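You operate a simulated robot arm through the tools that you are given. There is no shell and no other tool. Be economical: measure what you need, move in short steps, check, and stop when the job is done.

You are at the controls of a simulated robot arm. One attempt, no reset.

JOB
Swap the card in the UV box for the teal one and switch on.
Fine: use the purple switch; the purple card goes in card slot 1; shut the lid so the lamp lights.
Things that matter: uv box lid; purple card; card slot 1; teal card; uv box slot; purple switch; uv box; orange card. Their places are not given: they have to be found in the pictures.

The check looks at the end state, three seconds after you hand in, the way a careful person would. Anything else that was tipped, shoved, dropped, spilled or broken makes it a failure. Lids that push on must go on centred and level and be pressed home; caps that screw on are set level and turned clockwise until they are tight.

ROBOT AND FRAMES
A 6-joint arm with a two-finger parallel gripper, fixed in place. Base frame: the origin is at the foot of the arm, x ahead of it, y to its left, z up; the work surface is at about z = 0.76. Lengths are in m, angles in degrees, forces in N, time in s.
With the tool pointing down near the work surface it reaches from about 0.24 to 0.64 m from the base axis. Its first joint turns from -66.0 to 66.0 degrees. Payload 2.7 kg.
Tool frame: the origin (TCP) lies between the finger pads and is the grasp point; the fingertips stand 0.023 m ahead of it; z points along the fingers, y is the line along which they close. The gripper opens to 0.094 m. The fingers are 0.038 m wide and 0.01 m thick; the gripper's body (0.054 by 0.096 m) begins 0.039 m behind the TCP.
Orientation is told as [roll, pitch, yaw] about the base's x, y, z axes, in that order, counted from this pose: with the fingers straight down and closing along the base's y, the tool's x points along the base's -x, its y along +y and its z along -z.

CONTROLS
- The arm moves only by the tool move_arm. Its argument "moves" is one flat list of numbers, 7 for each row, row after row: the shift along the tool's x, y, z in m, then the turn, a rotation vector about the tool's x, y, z in degrees, then the closure, from 0 (fully open) to 1 (shut). In form: [x, y, z, rx, ry, rz, grip, x, y, z, rx, ry, rz, grip, ...]. A call has 1 to 12 rows; each row shifts and turns the commanded pose from where the row before left it, along the tool's axes as they then stand. A row lasts 0.2 s, in which the tool goes at most 0.05 m and 8.6 degrees; a call with a longer step from one row to the next is refused whole, and so is a gripper value outside its range. Where a pose cannot be reached the arm comes as near as it can. A force on the tool above 70 N (or 10 N above the force at the start of the call, whichever is more), or a blocked arm, ends the call early, and 0.2 s more pass. The fingers move at their own pace (about 0.045 m/s each) and stop on an object; they squeeze with about 37 N. The grip force told is the motor's: it shows also when the fingers shut on nothing. Time passes only in rows, and 0.2 s behind the last, so rows that do not move let the fingers close. The reply holds the time, the measured pose of the TCP, the force on the tool along the base axes, the opening and the grip force, in the units named above and with some noise.
- Cameras (640 x 400 px; columns grow to the right, rows downward): "scene" is fixed at [0.0757, -0.4346, 1.4014]; the picture's right is [0.76, -0.65, 0.00], its down [-0.38, -0.45, -0.81] and it looks along [0.52, 0.62, -0.59] (base axes); focal length 322 px, centre (320, 200). "wrist" rides on the gripper at [0.086, 0.016, -0.074] in the tool frame; the picture's right is [-0.18, 0.98, 0.00], its down [-0.58, -0.11, -0.81] and it looks along [-0.79, -0.15, 0.59] (tool axes); focal length 243 px, centre (320, 200).
- grab_frame(camera): a new picture of that camera. No time passes.
- point_at(camera, pixels): there is no depth. For up to 12 entries [column, row, z] of the newest picture of that camera ("zoom" is the newest enlarged one), the place [x, y] in the base frame at which the ray of that pixel passes the height z, good to about 0.002 m. No time passes.
- inspect(camera, box): a new picture of the part [left, top, right, bottom] of that camera's present view, enlarged. No time passes.
- job_done(): hands the job in; it is judged then, once.

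Keep the steps short. Do not move on a guess: measure, check each grasp and each placing, and mend mistakes. In all there are 80 turns and 54 pictures (those below and enlarged ones count). Leave the gripper open and the arm clear of the work at the hand-in unless told otherwise, and finish with a single line.

The tools are called after "Request:" as name(argument=value, ...) on one line, values as JSON. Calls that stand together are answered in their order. move_arm: Moves the arm, as the interface text tells. Its arguments: {"type":"object","properties":{"moves":{"type":"array","items":{"type":"number"}}},"required":["moves"]} The other tools are called the same way: grab_frame (camera) takes a picture; point_at (camera, pixels) gives the place at which the rays of pixels pass given heights; inspect (camera, box) takes an enlarged picture of a part of a camera's view; job_done () hands the job in.

At the start:

```text
clock: 0.0
ee_pos: [0.3973, 0.1254, 1.183]
ee_rot: [-0.1, 0.0, 0.0]
force: [-0.5, -0.2, -0.4]
gripper_width: 0.0936
finger_force: 0.1
```

scene: 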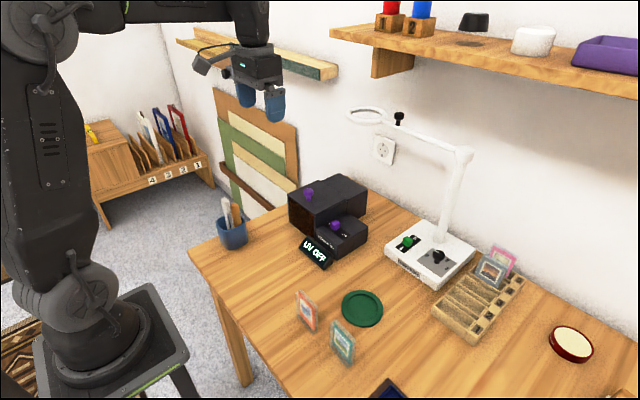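
wrist: 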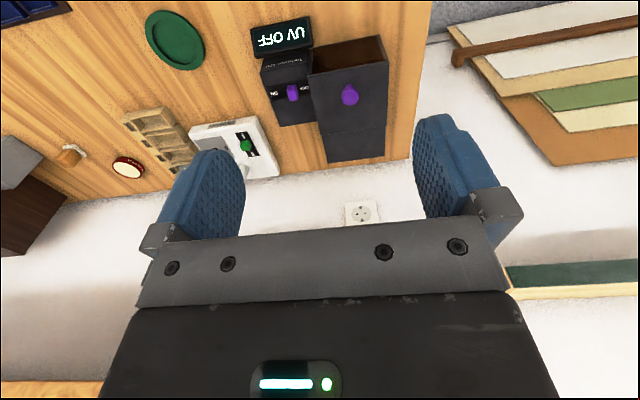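

I see the dark UV box around (330,215), cards near (305,310), (342,342) and a card rack near (480,290). I'll enlarge these areas.

Request:
inspect(camera="scene", box=[270, 160, 390, 280])

Request:
inspect(camera="scene", box=[420, 230, 540, 350])

Request:
inspect(camera="scene", box=[270, 270, 400, 390])

```text
3.33 times, centred on (330, 220) of scene
```

zoom: 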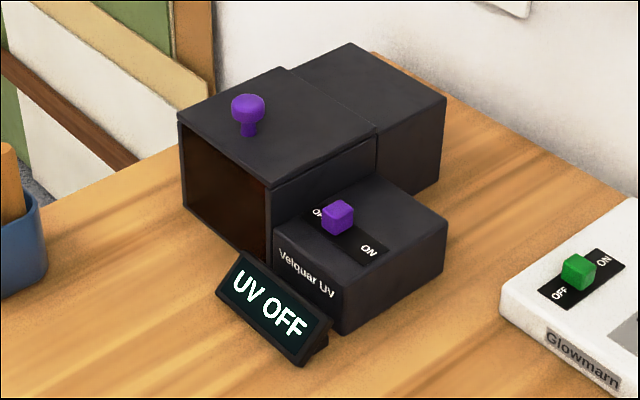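

```text
3.33 times, centred on (480, 290) of scene
```

zoom: 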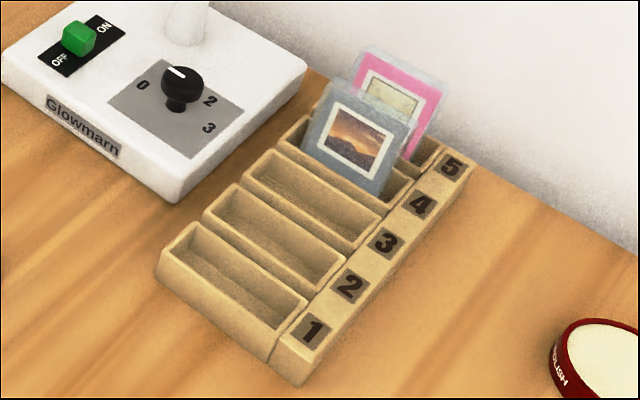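

```text
3.33 times, centred on (335, 330) of scene
```

zoom: 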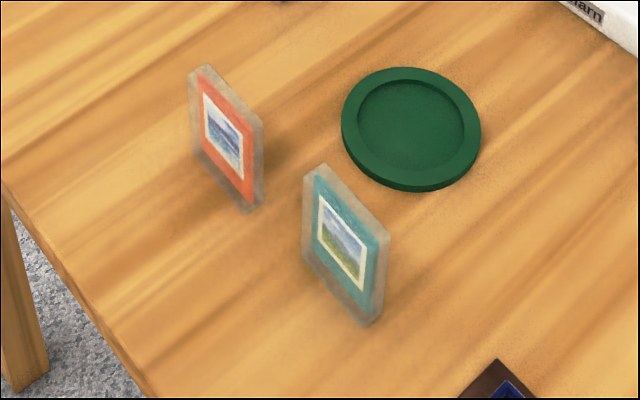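

The box shape isn't clear yet; I'll look at it from the wrist camera.

Request:
inspect(camera="wrist", box=[240, 10, 420, 170])

Request:
point_at(camera="scene", pixels=[[308, 193, 0.9], [334, 225, 0.86], [288, 195, 0.88], [289, 222, 0.76], [320, 240, 0.76], [336, 258, 0.76], [302, 331, 0.76], [317, 332, 0.76], [297, 315, 0.76], [333, 350, 0.76], [348, 366, 0.76], [339, 175, 0.88]])

```text
2.50 times, centred on (330, 90) of wrist
```

zoom: 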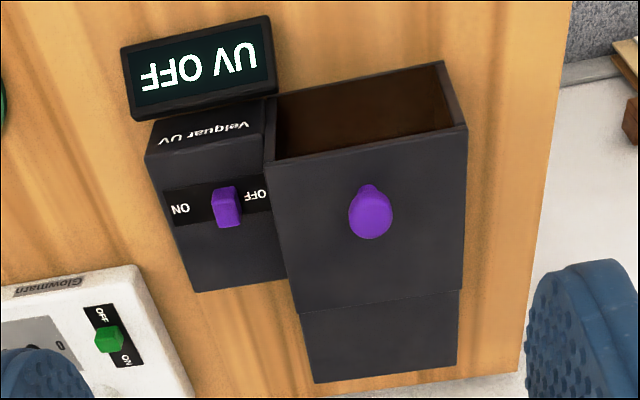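

```text
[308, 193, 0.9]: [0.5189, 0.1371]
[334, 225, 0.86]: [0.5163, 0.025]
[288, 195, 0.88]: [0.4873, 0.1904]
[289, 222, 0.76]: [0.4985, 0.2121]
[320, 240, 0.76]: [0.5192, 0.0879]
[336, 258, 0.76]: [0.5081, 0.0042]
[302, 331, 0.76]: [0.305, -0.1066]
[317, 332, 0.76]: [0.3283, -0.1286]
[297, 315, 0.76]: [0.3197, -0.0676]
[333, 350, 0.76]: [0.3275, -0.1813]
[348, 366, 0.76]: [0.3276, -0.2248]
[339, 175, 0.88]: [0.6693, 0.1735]
```

The box's front faces the base (x≈0.49), with the knobbed lid on top. I'll lower and pull back the arm in free air to get a closer look with the wrist camera.

Request:
move_arm(moves=[0.02, 0, 0.036, 0, 0, 0, 0, 0.02, 0, 0.036, 0, 0, 0, 0, 0.02, 0, 0.036, 0, 0, 0, 0, 0.02, 0, 0.036, 0, 0, 0, 0, 0.02, 0, 0.036, 0, 0, 0, 0])

Request:
grab_frame(camera="wrist")

```text
clock: 1.2
ee_pos: [0.2971, 0.1266, 1.0002]
ee_rot: [0.2, -0.2, 0.0]
force: [-0.6, -0.2, 1.0]
gripper_width: 0.0939
finger_force: 0.2
```

```text
47 pictures are left
```

wrist: 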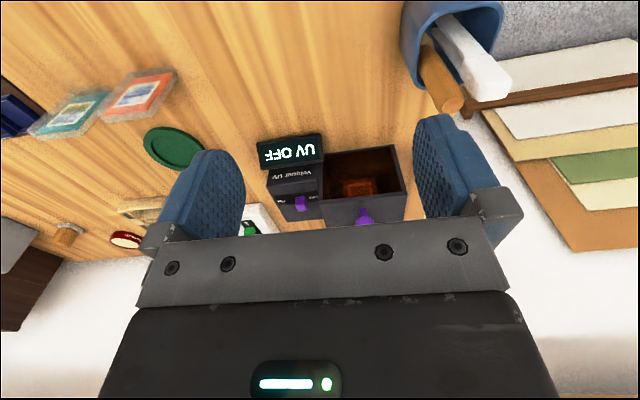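

Request:
inspect(camera="wrist", box=[250, 120, 420, 235])

Request:
inspect(camera="scene", box=[280, 165, 370, 235])

```text
3.48 times, centred on (335, 178) of wrist
```

zoom: 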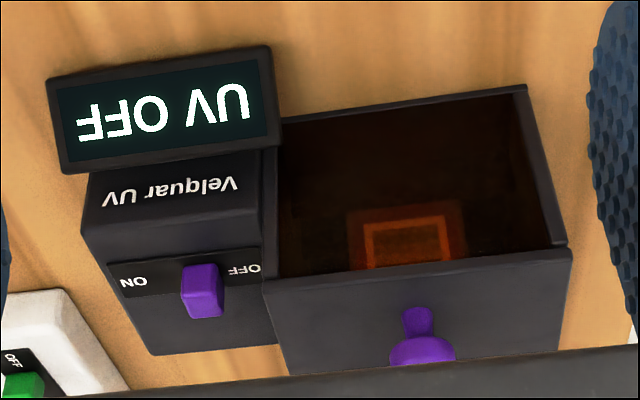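

```text
5.71 times, centred on (325, 200) of scene
```

zoom: 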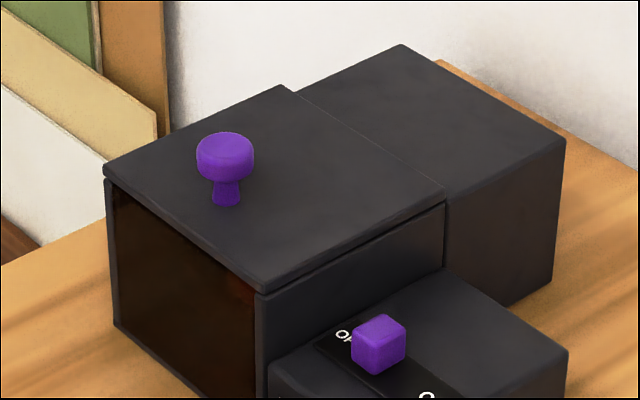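

The purple card (it looks orange through the amber window) stands behind the front panel, and the thin lid sits level with the rear block, so it probably slides back. Next I measure heights with point_at.

Request:
point_at(camera="zoom", pixels=[[116, 328, 0.76], [104, 172, 0.84], [104, 172, 0.86], [104, 172, 0.88], [258, 290, 0.86], [258, 290, 0.88], [282, 86, 0.86], [444, 203, 0.86], [403, 45, 0.86], [225, 200, 0.86], [225, 155, 0.88], [378, 340, 0.84]])

Request:
point_at(camera="wrist", pixels=[[363, 210, 0.86], [363, 210, 0.88], [300, 203, 0.82], [300, 203, 0.84], [400, 186, 0.84], [400, 186, 0.86], [400, 186, 0.88], [320, 197, 0.84], [320, 197, 0.86], [391, 145, 0.76]])

```text
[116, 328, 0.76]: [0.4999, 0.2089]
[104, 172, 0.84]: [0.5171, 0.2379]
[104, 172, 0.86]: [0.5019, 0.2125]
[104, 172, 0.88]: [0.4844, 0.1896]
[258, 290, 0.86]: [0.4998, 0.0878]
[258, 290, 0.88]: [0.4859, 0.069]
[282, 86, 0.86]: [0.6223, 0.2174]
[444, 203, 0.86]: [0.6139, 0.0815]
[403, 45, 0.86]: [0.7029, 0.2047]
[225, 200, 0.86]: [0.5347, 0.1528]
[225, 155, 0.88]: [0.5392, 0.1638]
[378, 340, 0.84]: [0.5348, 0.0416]
```

```text
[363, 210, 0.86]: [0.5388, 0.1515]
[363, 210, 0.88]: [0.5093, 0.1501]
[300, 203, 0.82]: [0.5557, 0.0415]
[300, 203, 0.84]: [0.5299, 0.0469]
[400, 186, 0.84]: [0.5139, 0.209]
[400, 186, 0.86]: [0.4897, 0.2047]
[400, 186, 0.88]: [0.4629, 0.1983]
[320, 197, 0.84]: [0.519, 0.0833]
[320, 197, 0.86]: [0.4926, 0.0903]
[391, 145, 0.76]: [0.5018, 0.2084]
```

Lid top is at z≈0.86, spanning x 0.50–0.62 and y 0.085–0.213. The knob is near (0.537, 0.152), about 0.89 at its head. I'll move above the knob and check.

Request:
move_arm(moves=[-0.048, 0.005, 0, 0, 0, 0, 0, -0.048, 0.005, 0, 0, 0, 0, 0, -0.048, 0.005, 0, 0, 0, 0, 0, -0.048, 0.005, 0, 0, 0, 0, 0, -0.048, 0.005, 0, 0, 0, 0, 0, 0, 0, 0.035, 0, 0, 0, 0, 0, 0, 0.035, 0, 0, 0, 0, 0, 0, 0, 0, 0, 0, 0])

Request:
inspect(camera="scene", box=[250, 125, 380, 235])

Request:
grab_frame(camera="wrist")

```text
clock: 3.0
ee_pos: [0.5372, 0.1508, 0.9307]
ee_rot: [0.1, 0.0, 0.0]
force: [-1.0, 0.4, 0.7]
gripper_width: 0.0938
finger_force: 0.0
```

```text
3.64 times, centred on (315, 180) of scene
```

zoom: 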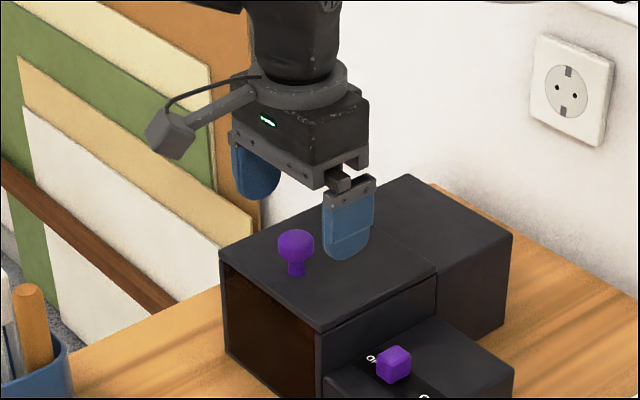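

```text
43 pictures are left
```

wrist: 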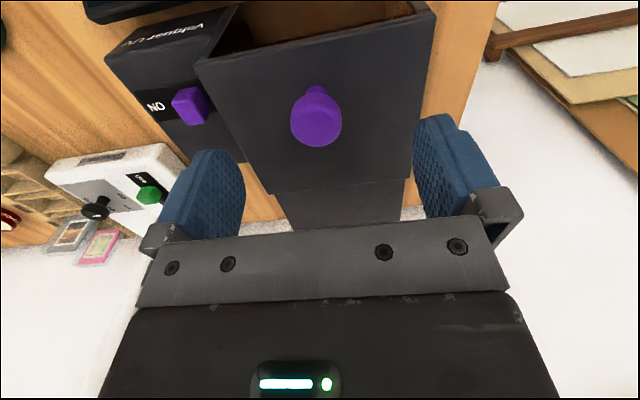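

The gripper is above the knob. I'll measure the knob in the wrist picture at (317,117).

Request:
point_at(camera="wrist", pixels=[[317, 117, 0.88], [317, 117, 0.885], [317, 117, 0.89], [317, 90, 0.86], [292, 118, 0.885], [342, 118, 0.885], [317, 145, 0.885], [195, 63, 0.86], [435, 14, 0.86], [270, 195, 0.86], [409, 180, 0.86], [188, 105, 0.84]])

```text
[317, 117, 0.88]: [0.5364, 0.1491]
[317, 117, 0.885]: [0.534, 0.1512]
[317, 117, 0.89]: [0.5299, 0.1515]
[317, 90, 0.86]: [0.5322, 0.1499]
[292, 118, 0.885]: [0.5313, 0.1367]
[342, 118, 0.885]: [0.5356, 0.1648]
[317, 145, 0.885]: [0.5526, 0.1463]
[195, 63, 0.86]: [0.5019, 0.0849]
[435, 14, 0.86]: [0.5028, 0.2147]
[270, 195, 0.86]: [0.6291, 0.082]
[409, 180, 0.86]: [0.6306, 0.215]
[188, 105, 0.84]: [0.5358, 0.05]
```

The knob is at (0.534, 0.150) with a head about 28 mm across. I'll go down to z≈0.889 and close on it.

Request:
move_arm(moves=[0.003, 0, 0.02, 0, 0, 0, 0, 0, 0, 0.021, 0, 0, 0, 0, 0, 0, 0, 0, 0, 0, 0, 0, 0, 0, 0, 0, 0, 1, 0, 0, 0, 0, 0, 0, 1, 0, 0, 0, 0, 0, 0, 1, 0, 0, 0, 0, 0, 0, 1, 0, 0, 0, 0, 0, 0, 1, 0, 0, 0, 0, 0, 0, 1])

Request:
inspect(camera="scene", box=[250, 125, 380, 235])

```text
clock: 5.0
ee_pos: [0.5329, 0.1499, 0.8908]
ee_rot: [-0.1, 0.1, -0.1]
force: [0.3, -12.7, 1.1]
gripper_width: 0.0273
finger_force: 44.7
```

```text
3.64 times, centred on (315, 180) of scene
```

zoom: 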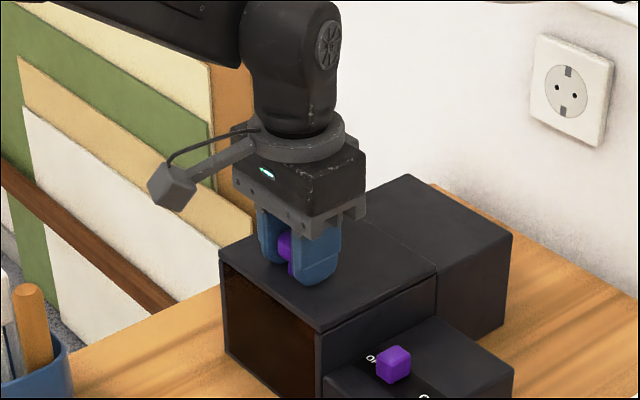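

The knob is held (27 mm), with a side force of −12.7 N in y. I'll ease 1 mm to −y and test a 4 mm slide toward +x.

Request:
move_arm(moves=[0, -0.001, 0, 0, 0, 0, 1, -0.002, 0, 0, 0, 0, 0, 1, -0.002, 0, 0, 0, 0, 0, 1, 0, 0, 0, 0, 0, 0, 1])

```text
clock: 6.0
ee_pos: [0.5358, 0.1492, 0.8916]
ee_rot: [0.0, 0.0, 0.0]
force: [-1.3, -7.0, -0.9]
gripper_width: 0.0273
finger_force: 44.9
```

It moves with only about 1 N, so it looks like a sliding lid. I'll continue 2 cm and look.

Request:
move_arm(moves=[-0.005, 0, 0, 0, 0, 0, 1, -0.005, 0, 0, 0, 0, 0, 1, -0.005, 0, 0, 0, 0, 0, 1, -0.005, 0, 0, 0, 0, 0, 1, 0, 0, 0, 0, 0, 0, 1])

Request:
inspect(camera="scene", box=[250, 125, 380, 235])

```text
clock: 7.2
ee_pos: [0.5573, 0.1501, 0.8912]
ee_rot: [0.0, 0.0, 0.0]
force: [-0.9, -2.1, -5.3]
gripper_width: 0.0273
finger_force: 45.4
```

```text
3.64 times, centred on (315, 180) of scene
```

zoom: 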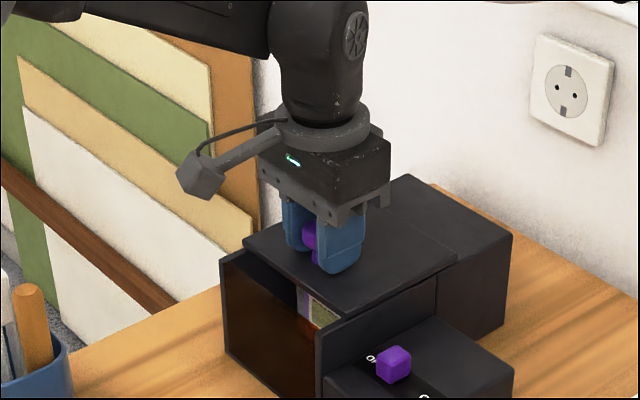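

The lid slides and the purple card shows inside. I'll slide further back.

Request:
move_arm(moves=[-0.01, 0, 0, 0, 0, 0, 1, -0.01, 0, 0, 0, 0, 0, 1, -0.01, 0, 0, 0, 0, 0, 1, -0.01, 0, 0, 0, 0, 0, 1, -0.01, 0, 0, 0, 0, 0, 1, -0.007, 0, 0, 0, 0, 0, 1, 0, 0, 0, 0, 0, 0, 1])

Request:
inspect(camera="scene", box=[250, 125, 380, 235])

Request:
grab_frame(camera="wrist")

```text
clock: 8.8
ee_pos: [0.6148, 0.1494, 0.8904]
ee_rot: [0.0, 0.0, -0.1]
force: [-0.4, 2.7, -7.2]
gripper_width: 0.0272
finger_force: 44.5
```

```text
3.64 times, centred on (315, 180) of scene
```

zoom: 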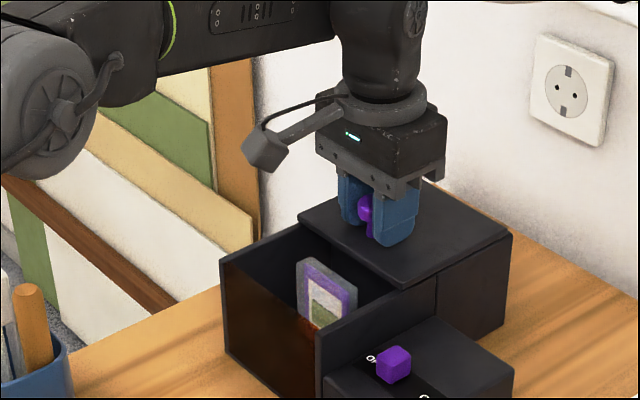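

```text
39 pictures are left
```

wrist: 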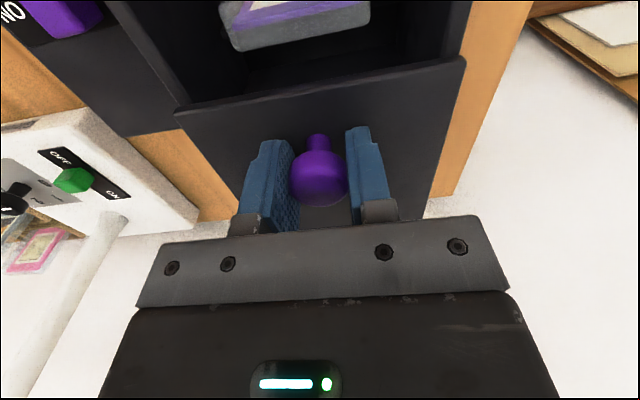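

The lid is back 8 cm and its front edge is near x≈0.583. I'll release it, rise and pull back to view the card inside.

Request:
move_arm(moves=[0, 0, 0, 0, 0, 0, 0.3, 0, 0, 0, 0, 0, 0, 0.3, 0, 0, 0, 0, 0, 0, 0.3, 0, 0, -0.03, 0, 0, 0, 0.3, 0, 0, -0.03, 0, 0, 0, 0, 0.035, 0, -0.02, 0, 0, 0, 0, 0.04, 0, 0, 0, 0, 0, 0, 0.04, 0, 0, 0, 0, 0, 0, 0, 0, 0, 0, 0, 0, 0])

Request:
grab_frame(camera="wrist")

Request:
inspect(camera="scene", box=[270, 165, 370, 235])

```text
clock: 10.8
ee_pos: [0.4986, 0.1496, 0.9714]
ee_rot: [0.0, 0.0, -0.1]
force: [0.3, -0.5, 0.0]
gripper_width: 0.0942
finger_force: 0.1
```

```text
38 pictures are left
```

wrist: 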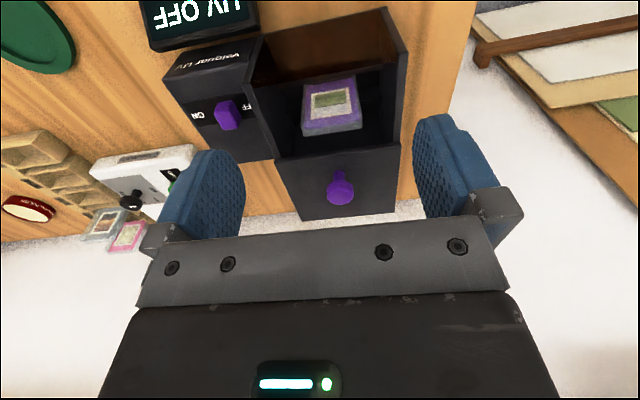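

```text
5.71 times, centred on (320, 200) of scene
```

zoom: 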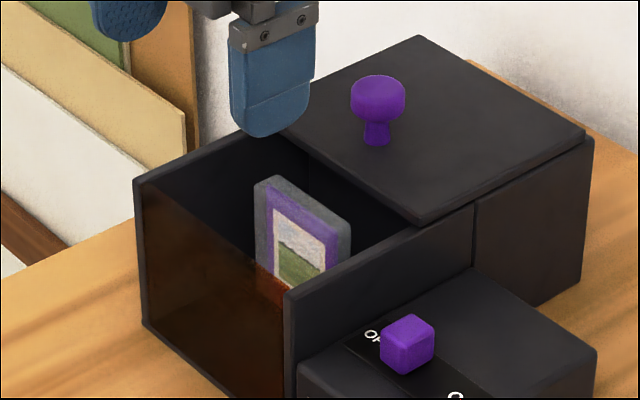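

I'll zoom the wrist view of the open box to measure the card.

Request:
point_at(camera="zoom", pixels=[[256, 186, 0.82], [256, 186, 0.84], [345, 237, 0.82], [345, 237, 0.84], [268, 176, 0.82], [268, 176, 0.84], [351, 227, 0.82], [351, 227, 0.84], [418, 219, 0.86], [377, 142, 0.86], [135, 181, 0.855], [285, 292, 0.855]])

Request:
inspect(camera="wrist", box=[240, 10, 420, 220])

```text
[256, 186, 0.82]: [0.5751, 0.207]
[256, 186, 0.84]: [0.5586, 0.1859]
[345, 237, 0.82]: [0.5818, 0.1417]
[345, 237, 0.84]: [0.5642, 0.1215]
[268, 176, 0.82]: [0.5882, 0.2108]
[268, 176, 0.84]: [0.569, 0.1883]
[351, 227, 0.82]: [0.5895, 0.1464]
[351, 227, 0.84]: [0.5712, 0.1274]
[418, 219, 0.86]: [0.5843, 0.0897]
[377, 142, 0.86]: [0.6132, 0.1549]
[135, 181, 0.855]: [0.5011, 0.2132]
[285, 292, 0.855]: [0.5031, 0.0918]
```

```text
1.90 times, centred on (330, 115) of wrist
```

zoom: 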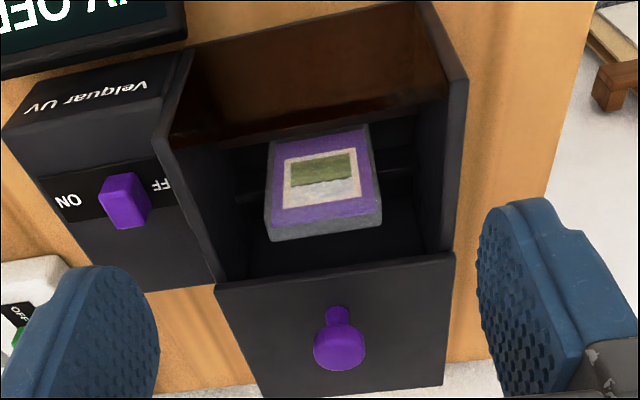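

Request:
point_at(camera="zoom", pixels=[[265, 228, 0.83], [265, 228, 0.84], [265, 228, 0.85], [379, 206, 0.83], [379, 206, 0.84], [379, 206, 0.85], [272, 242, 0.84], [382, 221, 0.84], [337, 325, 0.885]])

```text
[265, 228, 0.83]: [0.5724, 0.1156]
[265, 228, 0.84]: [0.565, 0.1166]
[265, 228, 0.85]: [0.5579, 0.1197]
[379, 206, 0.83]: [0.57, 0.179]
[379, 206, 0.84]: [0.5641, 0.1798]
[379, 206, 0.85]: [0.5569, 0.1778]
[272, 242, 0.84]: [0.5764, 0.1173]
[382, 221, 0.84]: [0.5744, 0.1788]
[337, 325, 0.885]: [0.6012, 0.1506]
```

Card top is ≈0.845, its faces are at x≈0.559–0.568 and its centre y≈0.148. With fingers closing along x, the palm would hit the knob at x 0.60–0.63, so the lid should go further back. I'll place closed fingers in front of the knob.

Request:
move_arm(moves=[-0.024, 0, 0, 0, 0, 0, 1, -0.024, 0, 0, 0, 0, 0, 1, -0.024, 0, 0, 0, 0, 0, 1, 0, 0, 0, 0, 0, 0, 1, 0, 0, 0, 0, 0, 0, 1, 0, 0, 0, 0, 0, 0, 1, 0, 0, 0.02, 0, 0, 0, 1, 0, 0, 0.02, 0, 0, 0, 1, 0, 0, 0.02, 0, 0, 0, 1, 0, 0, 0.018, 0, 0, 0, 1, 0, 0, 0, 0, 0, 0, 1])

Request:
inspect(camera="scene", box=[270, 165, 370, 235])

```text
clock: 13.2
ee_pos: [0.5709, 0.1507, 0.8921]
ee_rot: [0.0, 0.0, 0.0]
force: [0.3, -0.4, 0.7]
gripper_width: 0.0
finger_force: 37.2
```

```text
5.71 times, centred on (320, 200) of scene
```

zoom: 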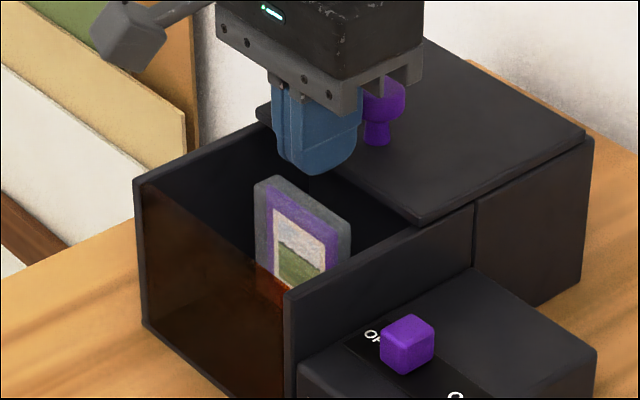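

The fingers are in front of the knob. I'll push gently toward +x while watching the force.

Request:
move_arm(moves=[-0.006, 0, 0, 0, 0, 0, 1, -0.005, 0, 0, 0, 0, 0, 1, -0.004, 0, 0, 0, 0, 0, 1, -0.004, 0, 0, 0, 0, 0, 1, 0, 0, 0, 0, 0, 0, 1])

```text
clock: 14.4
ee_pos: [0.5902, 0.1507, 0.8919]
ee_rot: [0.0, 0.0, 0.0]
force: [-0.4, 0.4, -0.6]
gripper_width: 0.0001
finger_force: 36.7
```

Request:
move_arm(moves=[-0.004, 0, 0, 0, 0, 0, 1, -0.004, 0, 0, 0, 0, 0, 1, -0.004, 0, 0, 0, 0, 0, 1, 0, 0, 0, 0, 0, 0, 1])

Request:
inspect(camera="scene", box=[270, 165, 370, 235])

```text
clock: 15.4
ee_pos: [0.5976, 0.1496, 0.8928]
ee_rot: [-0.2, 0.8, 0.0]
force: [-52.3, -4.7, 18.0]
gripper_width: 0.0
finger_force: 36.9
```

```text
5.71 times, centred on (320, 200) of scene
```

zoom: 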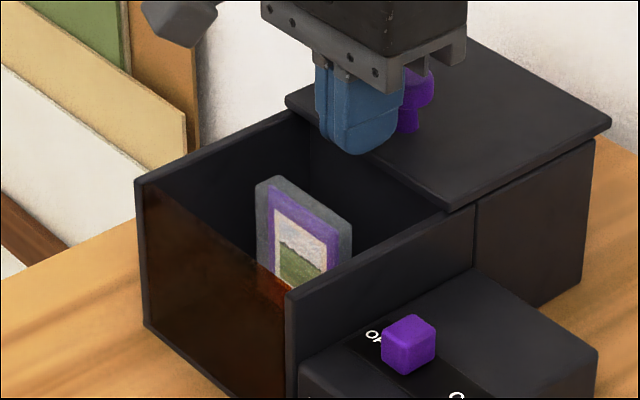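

The lid reached its stop at 52 N, and the box corner at (135,181) hasn't moved. I'll back off and rise above the card, then turn 90° so the fingers close along x.

Request:
move_arm(moves=[0.012, 0, 0, 0, 0, 0, 1, 0, 0, -0.04, 0, 0, 0, 1, 0.025, 0, -0.04, 0, 0, 0, 0.68, 0, 0, 0, 0, 0, -8, 0.68, 0, 0, 0, 0, 0, -8, 0.68, 0, 0, 0, 0, 0, -8, 0.68, 0, 0, 0, 0, 0, -8, 0.68, 0, 0, 0, 0, 0, -8, 0.68, 0, 0, 0, 0, 0, -8, 0.68, 0, 0, 0, 0, 0, -8, 0.68, 0, 0, 0, 0, 0, -8, 0.68, 0, 0, 0, 0, 0, -8, 0.68])

Request:
move_arm(moves=[0, 0, 0, 0, 0, -8, 0.68, 0, 0, 0, 0, 0, -8, 0.68, 0, 0, 0, 0, 0, -2, 0.68, 0, 0, 0, 0, 0, 0, 0.68])

Request:
grab_frame(camera="wrist")

Request:
inspect(camera="scene", box=[270, 145, 370, 235])

```text
clock: 18.0
ee_pos: [0.5649, 0.1493, 0.9724]
ee_rot: [0.0, 0.0, 72.2]
force: [-0.1, 0.1, 0.2]
gripper_width: 0.0303
finger_force: 0.1
```

```text
clock: 19.0
ee_pos: [0.565, 0.1497, 0.9725]
ee_rot: [0.0, 0.0, 90.0]
force: [-0.8, 0.5, 0.2]
gripper_width: 0.0301
finger_force: 0.0
```

```text
33 pictures are left
```

wrist: 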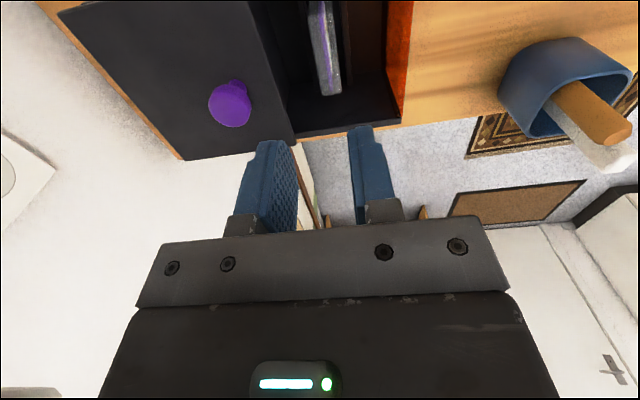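

```text
4.44 times, centred on (320, 190) of scene
```

zoom: 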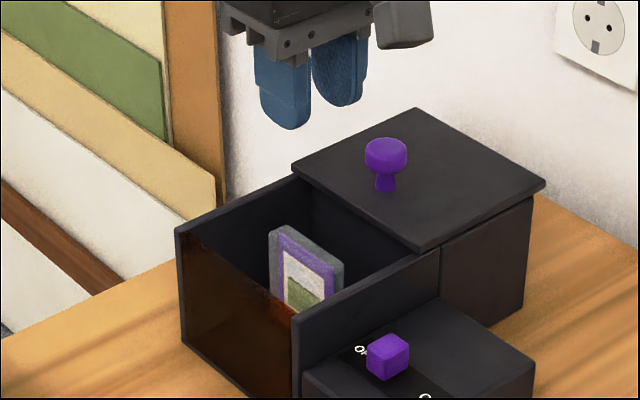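

Yaw is 90° now. I'll check the card's top edge (near (318–340, 94)) and the lid edge in this view.

Request:
point_at(camera="wrist", pixels=[[319, 95, 0.845], [341, 92, 0.845], [308, 4, 0.845], [331, 1, 0.845], [296, 138, 0.86], [245, 2, 0.86], [231, 103, 0.885], [400, 122, 0.855]])

```text
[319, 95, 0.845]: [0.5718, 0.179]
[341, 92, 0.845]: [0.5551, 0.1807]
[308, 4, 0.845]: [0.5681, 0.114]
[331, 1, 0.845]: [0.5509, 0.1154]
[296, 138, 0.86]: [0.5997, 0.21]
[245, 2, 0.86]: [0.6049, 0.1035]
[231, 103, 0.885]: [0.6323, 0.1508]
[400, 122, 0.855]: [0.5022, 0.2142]
```

The card spans x≈0.560–0.572. I'll go down in steps to z≈0.84, which keeps the palm above the lid and clear of the knob.

Request:
move_arm(moves=[0, 0, 0.035, 0, 0, 0, 0.68, 0, 0, 0.035, 0, 0, 0, 0.68, 0, 0, 0.03, 0, 0, 0, 0.68, 0, 0, 0.02, 0, 0, 0, 0.68, 0, 0, 0.012, 0, 0, 0, 0.68, 0, 0, 0, 0, 0, 0, 0.68])

Request:
inspect(camera="scene", box=[270, 145, 370, 235])

Request:
grab_frame(camera="wrist")

```text
clock: 20.4
ee_pos: [0.566, 0.1496, 0.8411]
ee_rot: [0.0, 0.0, 89.9]
force: [-0.1, 0.2, -0.4]
gripper_width: 0.0299
finger_force: 0.1
```

```text
4.44 times, centred on (320, 190) of scene
```

zoom: 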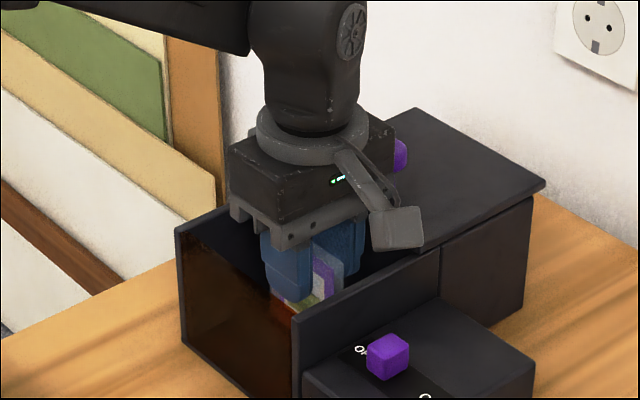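

```text
30 pictures are left
```

wrist: 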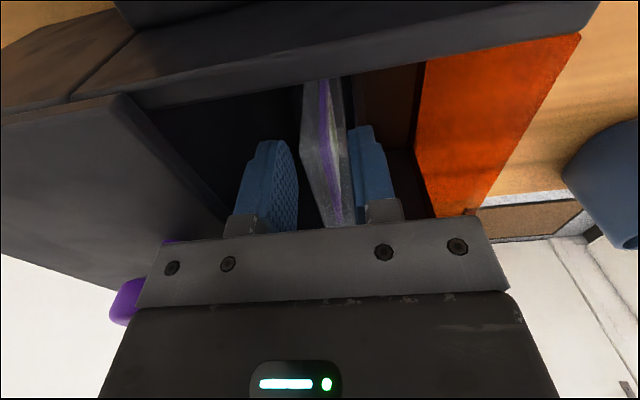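

The card is between the fingers. Closing.

Request:
move_arm(moves=[0, 0, 0, 0, 0, 0, 1, 0, 0, 0, 0, 0, 0, 1, 0, 0, 0, 0, 0, 0, 1, 0, 0, 0, 0, 0, 0, 1])

```text
clock: 21.4
ee_pos: [0.5663, 0.1489, 0.8406]
ee_rot: [0.0, 0.0, 90.0]
force: [-0.6, -0.5, -0.5]
gripper_width: 0.0171
finger_force: 37.0
```

Width reads 0.017 m with 37 N. I'll lift 2 cm and check.

Request:
move_arm(moves=[0, 0, 0, 0, 0, 0, 1, 0, 0, -0.01, 0, 0, 0, 1, 0, 0, -0.01, 0, 0, 0, 1])

Request:
inspect(camera="scene", box=[270, 145, 370, 235])

```text
clock: 22.2
ee_pos: [0.5654, 0.149, 0.8614]
ee_rot: [0.0, 0.0, 90.0]
force: [0.4, 0.6, -0.7]
gripper_width: 0.0175
finger_force: 36.9
```

```text
4.44 times, centred on (320, 190) of scene
```

zoom: 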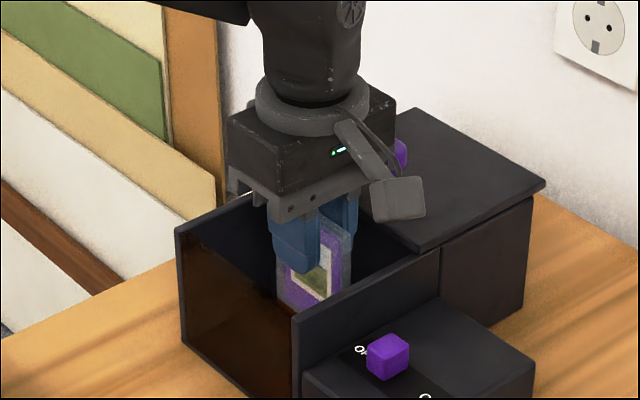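

The card lifted. I'll raise it clear of the box to z≈1.0, then look at card and rack.

Request:
move_arm(moves=[0, 0, -0.035, 0, 0, 0, 1, 0, 0, -0.035, 0, 0, 0, 1, 0, 0, -0.035, 0, 0, 0, 1, 0, 0, -0.035, 0, 0, 0, 1, 0, 0, 0, 0, 0, 0, 1])

Request:
inspect(camera="scene", box=[250, 110, 390, 235])

Request:
inspect(camera="scene", box=[425, 235, 535, 350])

```text
clock: 23.4
ee_pos: [0.5654, 0.1463, 1.0017]
ee_rot: [0.0, 0.1, 90.0]
force: [0.1, -0.1, -1.0]
gripper_width: 0.0174
finger_force: 36.6
```

```text
3.20 times, centred on (320, 172) of scene
```

zoom: 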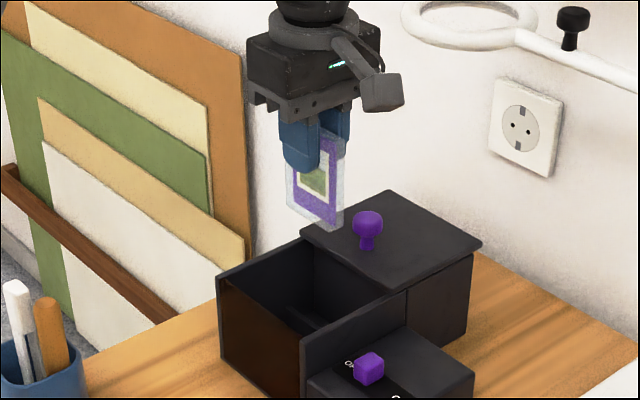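

```text
3.48 times, centred on (480, 292) of scene
```

zoom: 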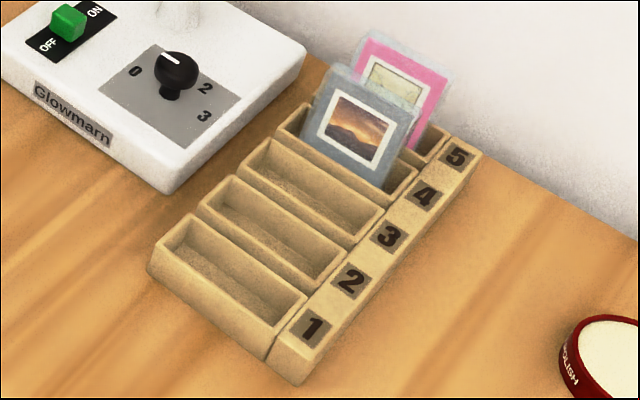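

Card held well. I'll measure the rack's slot 1 corners in this zoom at likely heights.

Request:
point_at(camera="zoom", pixels=[[149, 273, 0.76], [150, 256, 0.77], [150, 256, 0.78], [272, 362, 0.76], [270, 343, 0.78], [189, 214, 0.78], [307, 296, 0.78], [190, 224, 0.78], [297, 300, 0.78], [165, 254, 0.78], [272, 333, 0.78], [300, 385, 0.76]])

Request:
point_at(camera="scene", pixels=[[299, 303, 0.82], [299, 289, 0.83], [299, 289, 0.84], [304, 330, 0.76], [331, 345, 0.76], [332, 322, 0.83], [332, 322, 0.84]])

```text
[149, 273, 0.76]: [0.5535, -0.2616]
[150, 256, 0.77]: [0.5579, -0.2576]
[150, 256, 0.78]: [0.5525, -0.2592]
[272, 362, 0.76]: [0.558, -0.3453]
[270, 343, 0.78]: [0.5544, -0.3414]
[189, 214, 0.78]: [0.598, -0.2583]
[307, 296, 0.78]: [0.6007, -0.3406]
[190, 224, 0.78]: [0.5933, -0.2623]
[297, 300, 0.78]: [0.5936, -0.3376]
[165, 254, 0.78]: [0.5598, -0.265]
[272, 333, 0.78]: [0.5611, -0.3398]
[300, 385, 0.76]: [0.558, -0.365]
```

```text
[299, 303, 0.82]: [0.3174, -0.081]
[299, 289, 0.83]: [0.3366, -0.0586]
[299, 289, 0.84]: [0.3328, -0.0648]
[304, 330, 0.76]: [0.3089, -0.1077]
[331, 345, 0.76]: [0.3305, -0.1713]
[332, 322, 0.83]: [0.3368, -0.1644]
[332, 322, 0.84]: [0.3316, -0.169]
```

Slot 1's opening is about x 0.560–0.594, y −0.264 to −0.338, with its rim at about 0.78. I'll measure the bottom of the held card.

Request:
point_at(camera="scene", pixels=[[323.1, 180.75, 0.92], [323.1, 180.75, 0.93], [323.1, 180.75, 0.94], [309.7, 171.1, 0.92], [309.7, 171.1, 0.93], [309.7, 171.1, 0.94], [413, 255, 0.8]])

Request:
grab_frame(camera="wrist")

```text
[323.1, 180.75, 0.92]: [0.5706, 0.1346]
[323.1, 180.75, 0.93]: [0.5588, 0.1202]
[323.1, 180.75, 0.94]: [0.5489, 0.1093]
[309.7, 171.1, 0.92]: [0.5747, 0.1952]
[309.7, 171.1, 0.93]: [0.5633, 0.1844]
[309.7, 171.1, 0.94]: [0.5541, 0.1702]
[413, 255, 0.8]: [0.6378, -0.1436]
```

```text
26 pictures are left
```

wrist: 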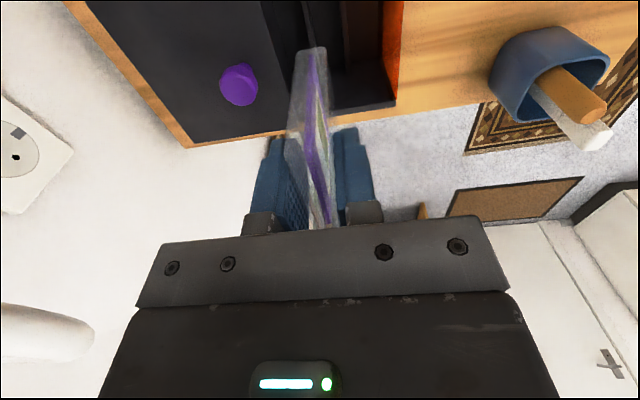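

Card bottom is about 0.070 m below the TCP. I'll retract to x≈0.42 to stay clear of the lamp, then traverse to y≈−0.298.

Request:
move_arm(moves=[0, 0.048, 0, 0, 0, 0, 1, 0, 0.048, 0, 0, 0, 0, 1, 0, 0.048, 0, 0, 0, 0, 1, 0.044, 0, 0, 0, 0, 0, 1, 0.044, 0, 0, 0, 0, 0, 1, 0.044, 0, 0, 0, 0, 0, 1, 0.044, 0, 0, 0, 0, 0, 1, 0.044, 0, 0, 0, 0, 0, 1, 0.044, 0, 0, 0, 0, 0, 1, 0.044, 0, 0, 0, 0, 0, 1, 0.044, 0, 0, 0, 0, 0, 1, 0.044, 0, 0, 0, 0, 0, 1])

Request:
move_arm(moves=[0.046, 0, 0, 0, 0, 0, 1, 0, -0.04, 0, 0, 0, 0, 1, 0, -0.04, 0, 0, 0, 0, 1, 0, 0, 0, 0, 0, 0, 1])

Request:
grab_frame(camera="wrist")

Request:
grab_frame(camera="scene")

```text
clock: 26.0
ee_pos: [0.4218, -0.2455, 1.0005]
ee_rot: [0.0, 0.1, 90.0]
force: [-0.7, 0.0, -1.0]
gripper_width: 0.0175
finger_force: 37.1
```

```text
clock: 27.0
ee_pos: [0.5006, -0.2922, 1.0002]
ee_rot: [0.0, 0.0, 90.0]
force: [0.6, 0.1, -1.6]
gripper_width: 0.0172
finger_force: 36.8
```

```text
25 pictures are left
```

wrist: 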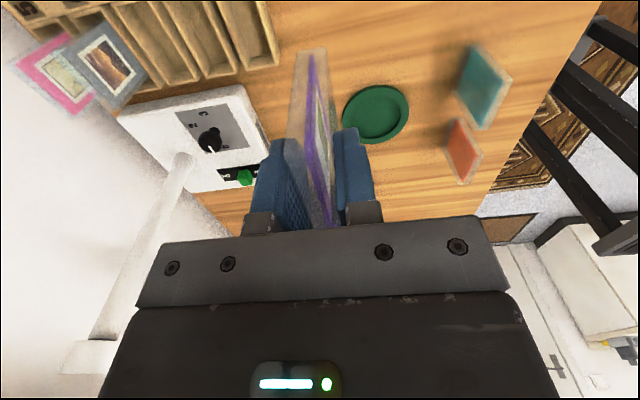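

```text
24 pictures are left
```

scene: 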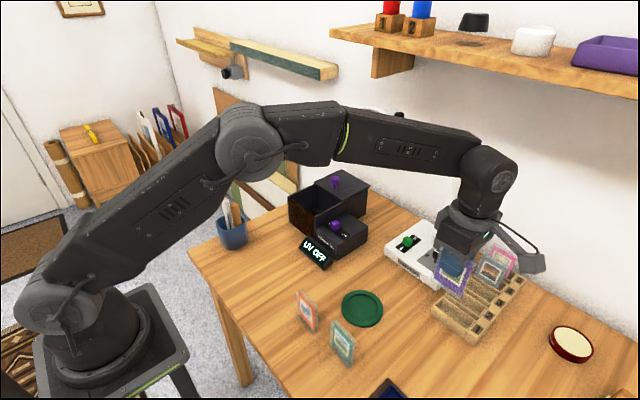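

The rack is visible at the top left of the wrist view. I'll zoom on slot 1.

Request:
inspect(camera="wrist", box=[100, 0, 300, 120])

```text
3.20 times, centred on (200, 60) of wrist
```

zoom: 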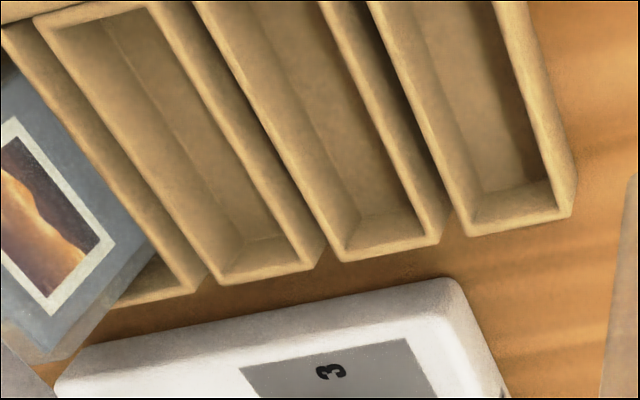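

Request:
point_at(camera="zoom", pixels=[[466, 235, 0.78], [572, 216, 0.78], [469, 220, 0.78], [555, 205, 0.78], [480, 192, 0.765], [549, 181, 0.765], [574, 180, 0.78], [368, 4, 0.78], [388, 4, 0.78], [494, 4, 0.78], [524, 4, 0.78]])

```text
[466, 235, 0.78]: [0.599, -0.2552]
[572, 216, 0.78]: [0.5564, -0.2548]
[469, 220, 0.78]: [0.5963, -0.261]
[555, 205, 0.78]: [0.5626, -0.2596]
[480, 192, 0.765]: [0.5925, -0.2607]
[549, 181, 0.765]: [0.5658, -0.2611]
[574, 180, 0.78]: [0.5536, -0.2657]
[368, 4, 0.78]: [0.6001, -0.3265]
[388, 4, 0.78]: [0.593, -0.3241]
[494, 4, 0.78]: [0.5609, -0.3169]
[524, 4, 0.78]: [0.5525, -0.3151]
```

Slot 1's interior is x 0.561–0.595 and y −0.260 to −0.340. I'll move to x=0.578, y=−0.299 and go partway down.

Request:
move_arm(moves=[0.003, -0.039, 0, 0, 0, 0, 1, 0.003, -0.0385, 0, 0, 0, 0, 1, 0, 0, 0.04, 0, 0, 0, 1, 0, 0, 0.04, 0, 0, 0, 1, 0, 0, 0, 0, 0, 0, 1])

Request:
inspect(camera="scene", box=[425, 205, 545, 345])

Request:
grab_frame(camera="wrist")

```text
clock: 28.2
ee_pos: [0.5576, -0.2962, 0.9209]
ee_rot: [-0.1, 0.1, 90.0]
force: [0.6, -0.3, -0.6]
gripper_width: 0.0176
finger_force: 37.2
out of reach, approached as far as the arm can: row 2
```

```text
2.86 times, centred on (485, 275) of scene
```

zoom: 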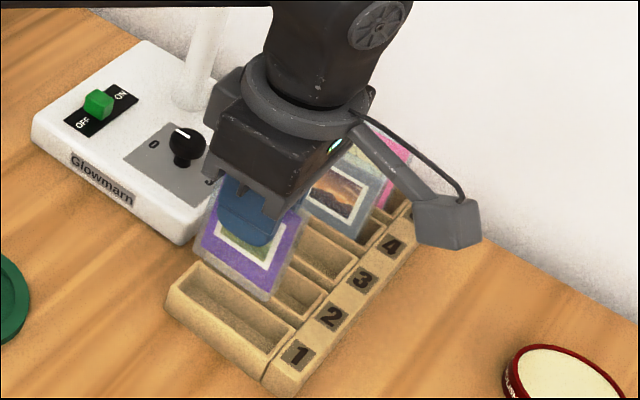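

```text
21 pictures are left
```

wrist: 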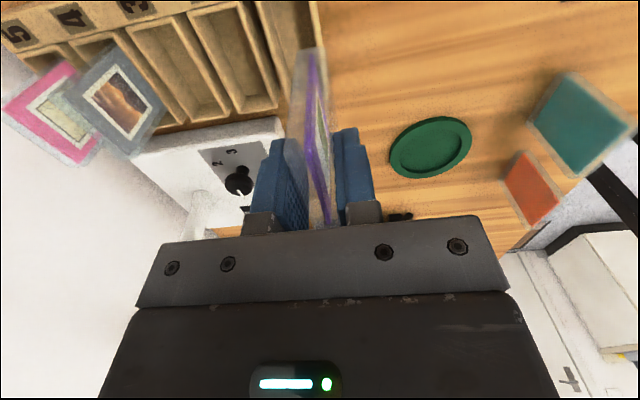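

The arm clipped at x=0.558 because z was too high. I'll go 3 cm lower, where the reach should be larger, then extend in x.

Request:
move_arm(moves=[0, 0, 0.03, 0, 0, 0, 1, 0, -0.01, 0, 0, 0, 0, 1, 0, -0.0095, 0, 0, 0, 0, 1, 0, 0, 0, 0, 0, 0, 1])

```text
clock: 29.2
ee_pos: [0.5724, -0.2938, 0.8904]
ee_rot: [0.0, 0.1, 90.0]
force: [0.7, 0.3, -0.8]
gripper_width: 0.0177
finger_force: 37.5
out of reach, approached as far as the arm can: row 3
```

I'll go 2 cm lower (card bottom ≈0.80, still above the rim) and extend a little more.

Request:
move_arm(moves=[0, 0, 0.018, 0, 0, 0, 1, 0.002, -0.005, 0, 0, 0, 0, 1, 0, 0, 0, 0, 0, 0, 1])

Request:
inspect(camera="scene", box=[425, 245, 515, 345])

```text
clock: 30.0
ee_pos: [0.5731, -0.2945, 0.872]
ee_rot: [0.0, -0.1, 90.0]
force: [0.8, 0.2, -0.3]
gripper_width: 0.0173
finger_force: 37.3
out of reach, approached as far as the arm can: row 2
```

```text
4.00 times, centred on (470, 295) of scene
```

zoom: 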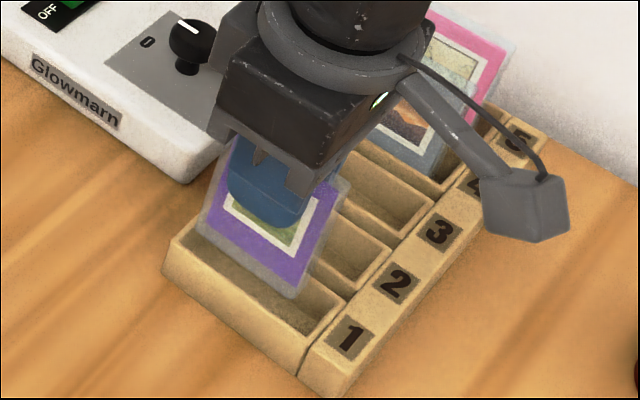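

Request:
point_at(camera="zoom", pixels=[[295, 299, 0.802], [197, 233, 0.802], [309, 280, 0.802], [188, 226, 0.78], [343, 302, 0.78], [305, 345, 0.78], [168, 258, 0.78]])

```text
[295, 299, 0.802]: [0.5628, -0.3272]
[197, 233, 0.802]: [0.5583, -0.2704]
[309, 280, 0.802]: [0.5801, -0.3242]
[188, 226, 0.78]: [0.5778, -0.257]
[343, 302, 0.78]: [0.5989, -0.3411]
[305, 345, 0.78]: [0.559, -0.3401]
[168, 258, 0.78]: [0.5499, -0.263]
```

The card's front-bottom edge is at x≈0.562, too near the front wall (0.561). I'll tilt the tool 5° so the card's bottom swings toward +x, and check.

Request:
move_arm(moves=[0, 0, 0, 2.5, 0, 0, 1, 0, 0, 0, 2.5, 0, 0, 1, 0, -0.003, 0, 0, 0, 0, 1, 0, 0, 0, 0, 0, 0, 1])

Request:
inspect(camera="scene", box=[425, 245, 515, 345])

```text
clock: 31.0
ee_pos: [0.5761, -0.2948, 0.873]
ee_rot: [-5.0, 0.0, 89.9]
force: [0.5, -0.8, -0.2]
gripper_width: 0.0175
finger_force: 37.5
```

```text
4.00 times, centred on (470, 295) of scene
```

zoom: 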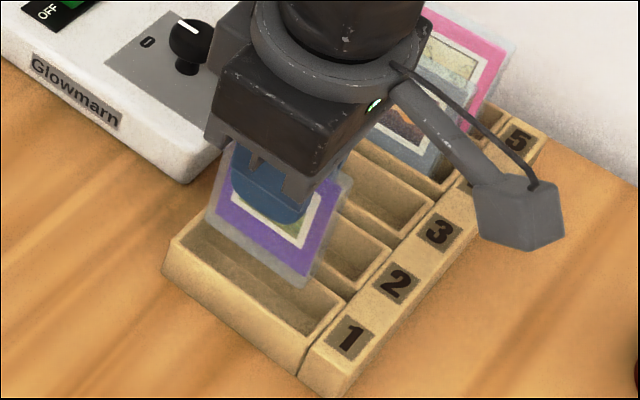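

The bottom is now about x 0.571–0.588, centred in slot 1. I'll go straight down 3 cm.

Request:
move_arm(moves=[0, 0.0009, 0.01, 0, 0, 0, 1, 0, 0.0009, 0.01, 0, 0, 0, 1, 0, 0.0007, 0.008, 0, 0, 0, 1, 0, 0, 0, 0, 0, 0, 1])

```text
clock: 31.8
ee_pos: [0.5801, -0.296, 0.8629]
ee_rot: [-6.1, 0.7, 90.0]
force: [0.0, -0.7, 5.6]
gripper_width: 0.0171
finger_force: 37.0
stopped in row 4: the force on the tool passed its limit (the readings are from after the stop); the commanded pose is now the measured one
```

Contact came early, at z=0.863. I'll look before going on.

Request:
inspect(camera="scene", box=[425, 245, 515, 345])

Request:
grab_frame(camera="wrist")

```text
4.00 times, centred on (470, 295) of scene
```

zoom: 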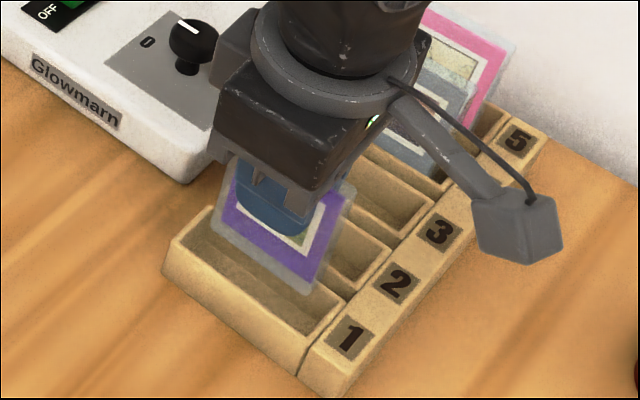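

```text
17 pictures are left
```

wrist: 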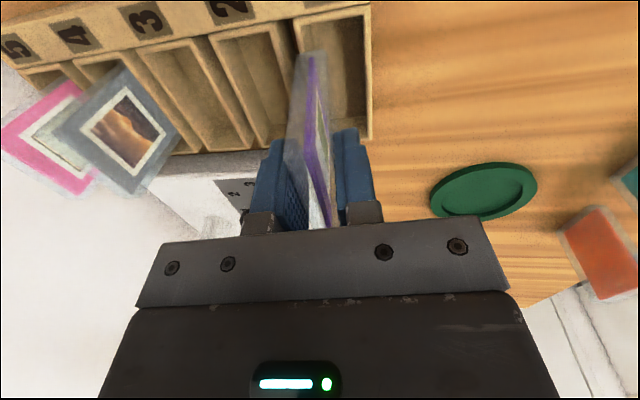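

The card's bottom hit the divider behind slot 1, so it's too far in +x. I'll rise 1.4 cm, restore the tilt, shift −x by about 8 mm and look again.

Request:
move_arm(moves=[0, 0, -0.014, 0, 0, 0, 1, 0, 0, 0, -1.1, -0.7, 0, 1, 0, 0.0065, 0, 0, 0, 0, 1, 0, 0, 0, 0, 0, 0, 1])

Request:
inspect(camera="scene", box=[440, 265, 500, 325])

```text
clock: 32.8
ee_pos: [0.5709, -0.297, 0.8743]
ee_rot: [-4.8, -0.1, 90.1]
force: [0.1, 1.2, -0.5]
gripper_width: 0.0175
finger_force: 37.3
```

```text
6.67 times, centred on (470, 295) of scene
```

zoom: 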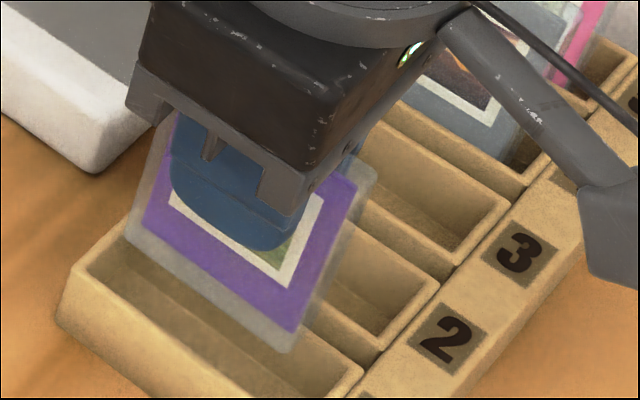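

Request:
point_at(camera="zoom", pixels=[[290, 353, 0.8], [290, 353, 0.81], [125, 238, 0.8], [125, 238, 0.81], [308, 325, 0.8], [308, 325, 0.81], [362, 370, 0.78], [362, 370, 0.785]])

```text
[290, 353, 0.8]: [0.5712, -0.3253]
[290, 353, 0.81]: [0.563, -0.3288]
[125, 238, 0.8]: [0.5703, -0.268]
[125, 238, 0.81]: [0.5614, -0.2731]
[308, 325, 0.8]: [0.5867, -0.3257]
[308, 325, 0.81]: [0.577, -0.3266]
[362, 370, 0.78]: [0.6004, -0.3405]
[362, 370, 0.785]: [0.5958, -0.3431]
```

The bottom spans about x 0.566–0.583, clear of both walls. I'll go straight down with small steps.

Request:
move_arm(moves=[0, -0.0005, 0.008, 0, 0, 0, 1, 0, 0.0007, 0.008, 0, 0, 0, 1, 0, 0.0005, 0.006, 0, 0, 0, 1, 0, 0, 0, 0, 0, 0, 1])

Request:
inspect(camera="scene", box=[440, 265, 500, 325])

```text
clock: 33.8
ee_pos: [0.5724, -0.296, 0.8527]
ee_rot: [-4.8, -0.1, 90.1]
force: [-0.3, 0.0, -0.5]
gripper_width: 0.0173
finger_force: 36.4
```

```text
6.67 times, centred on (470, 295) of scene
```

zoom: 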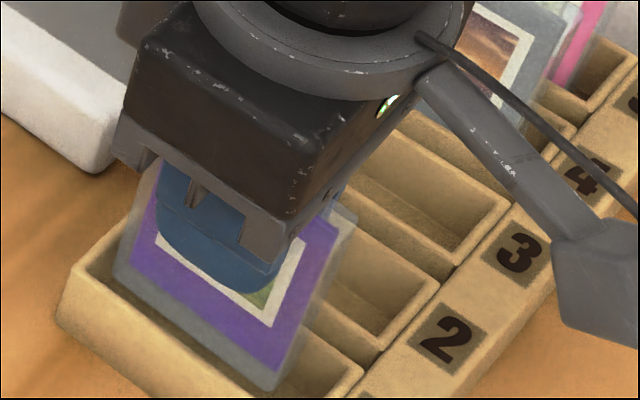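

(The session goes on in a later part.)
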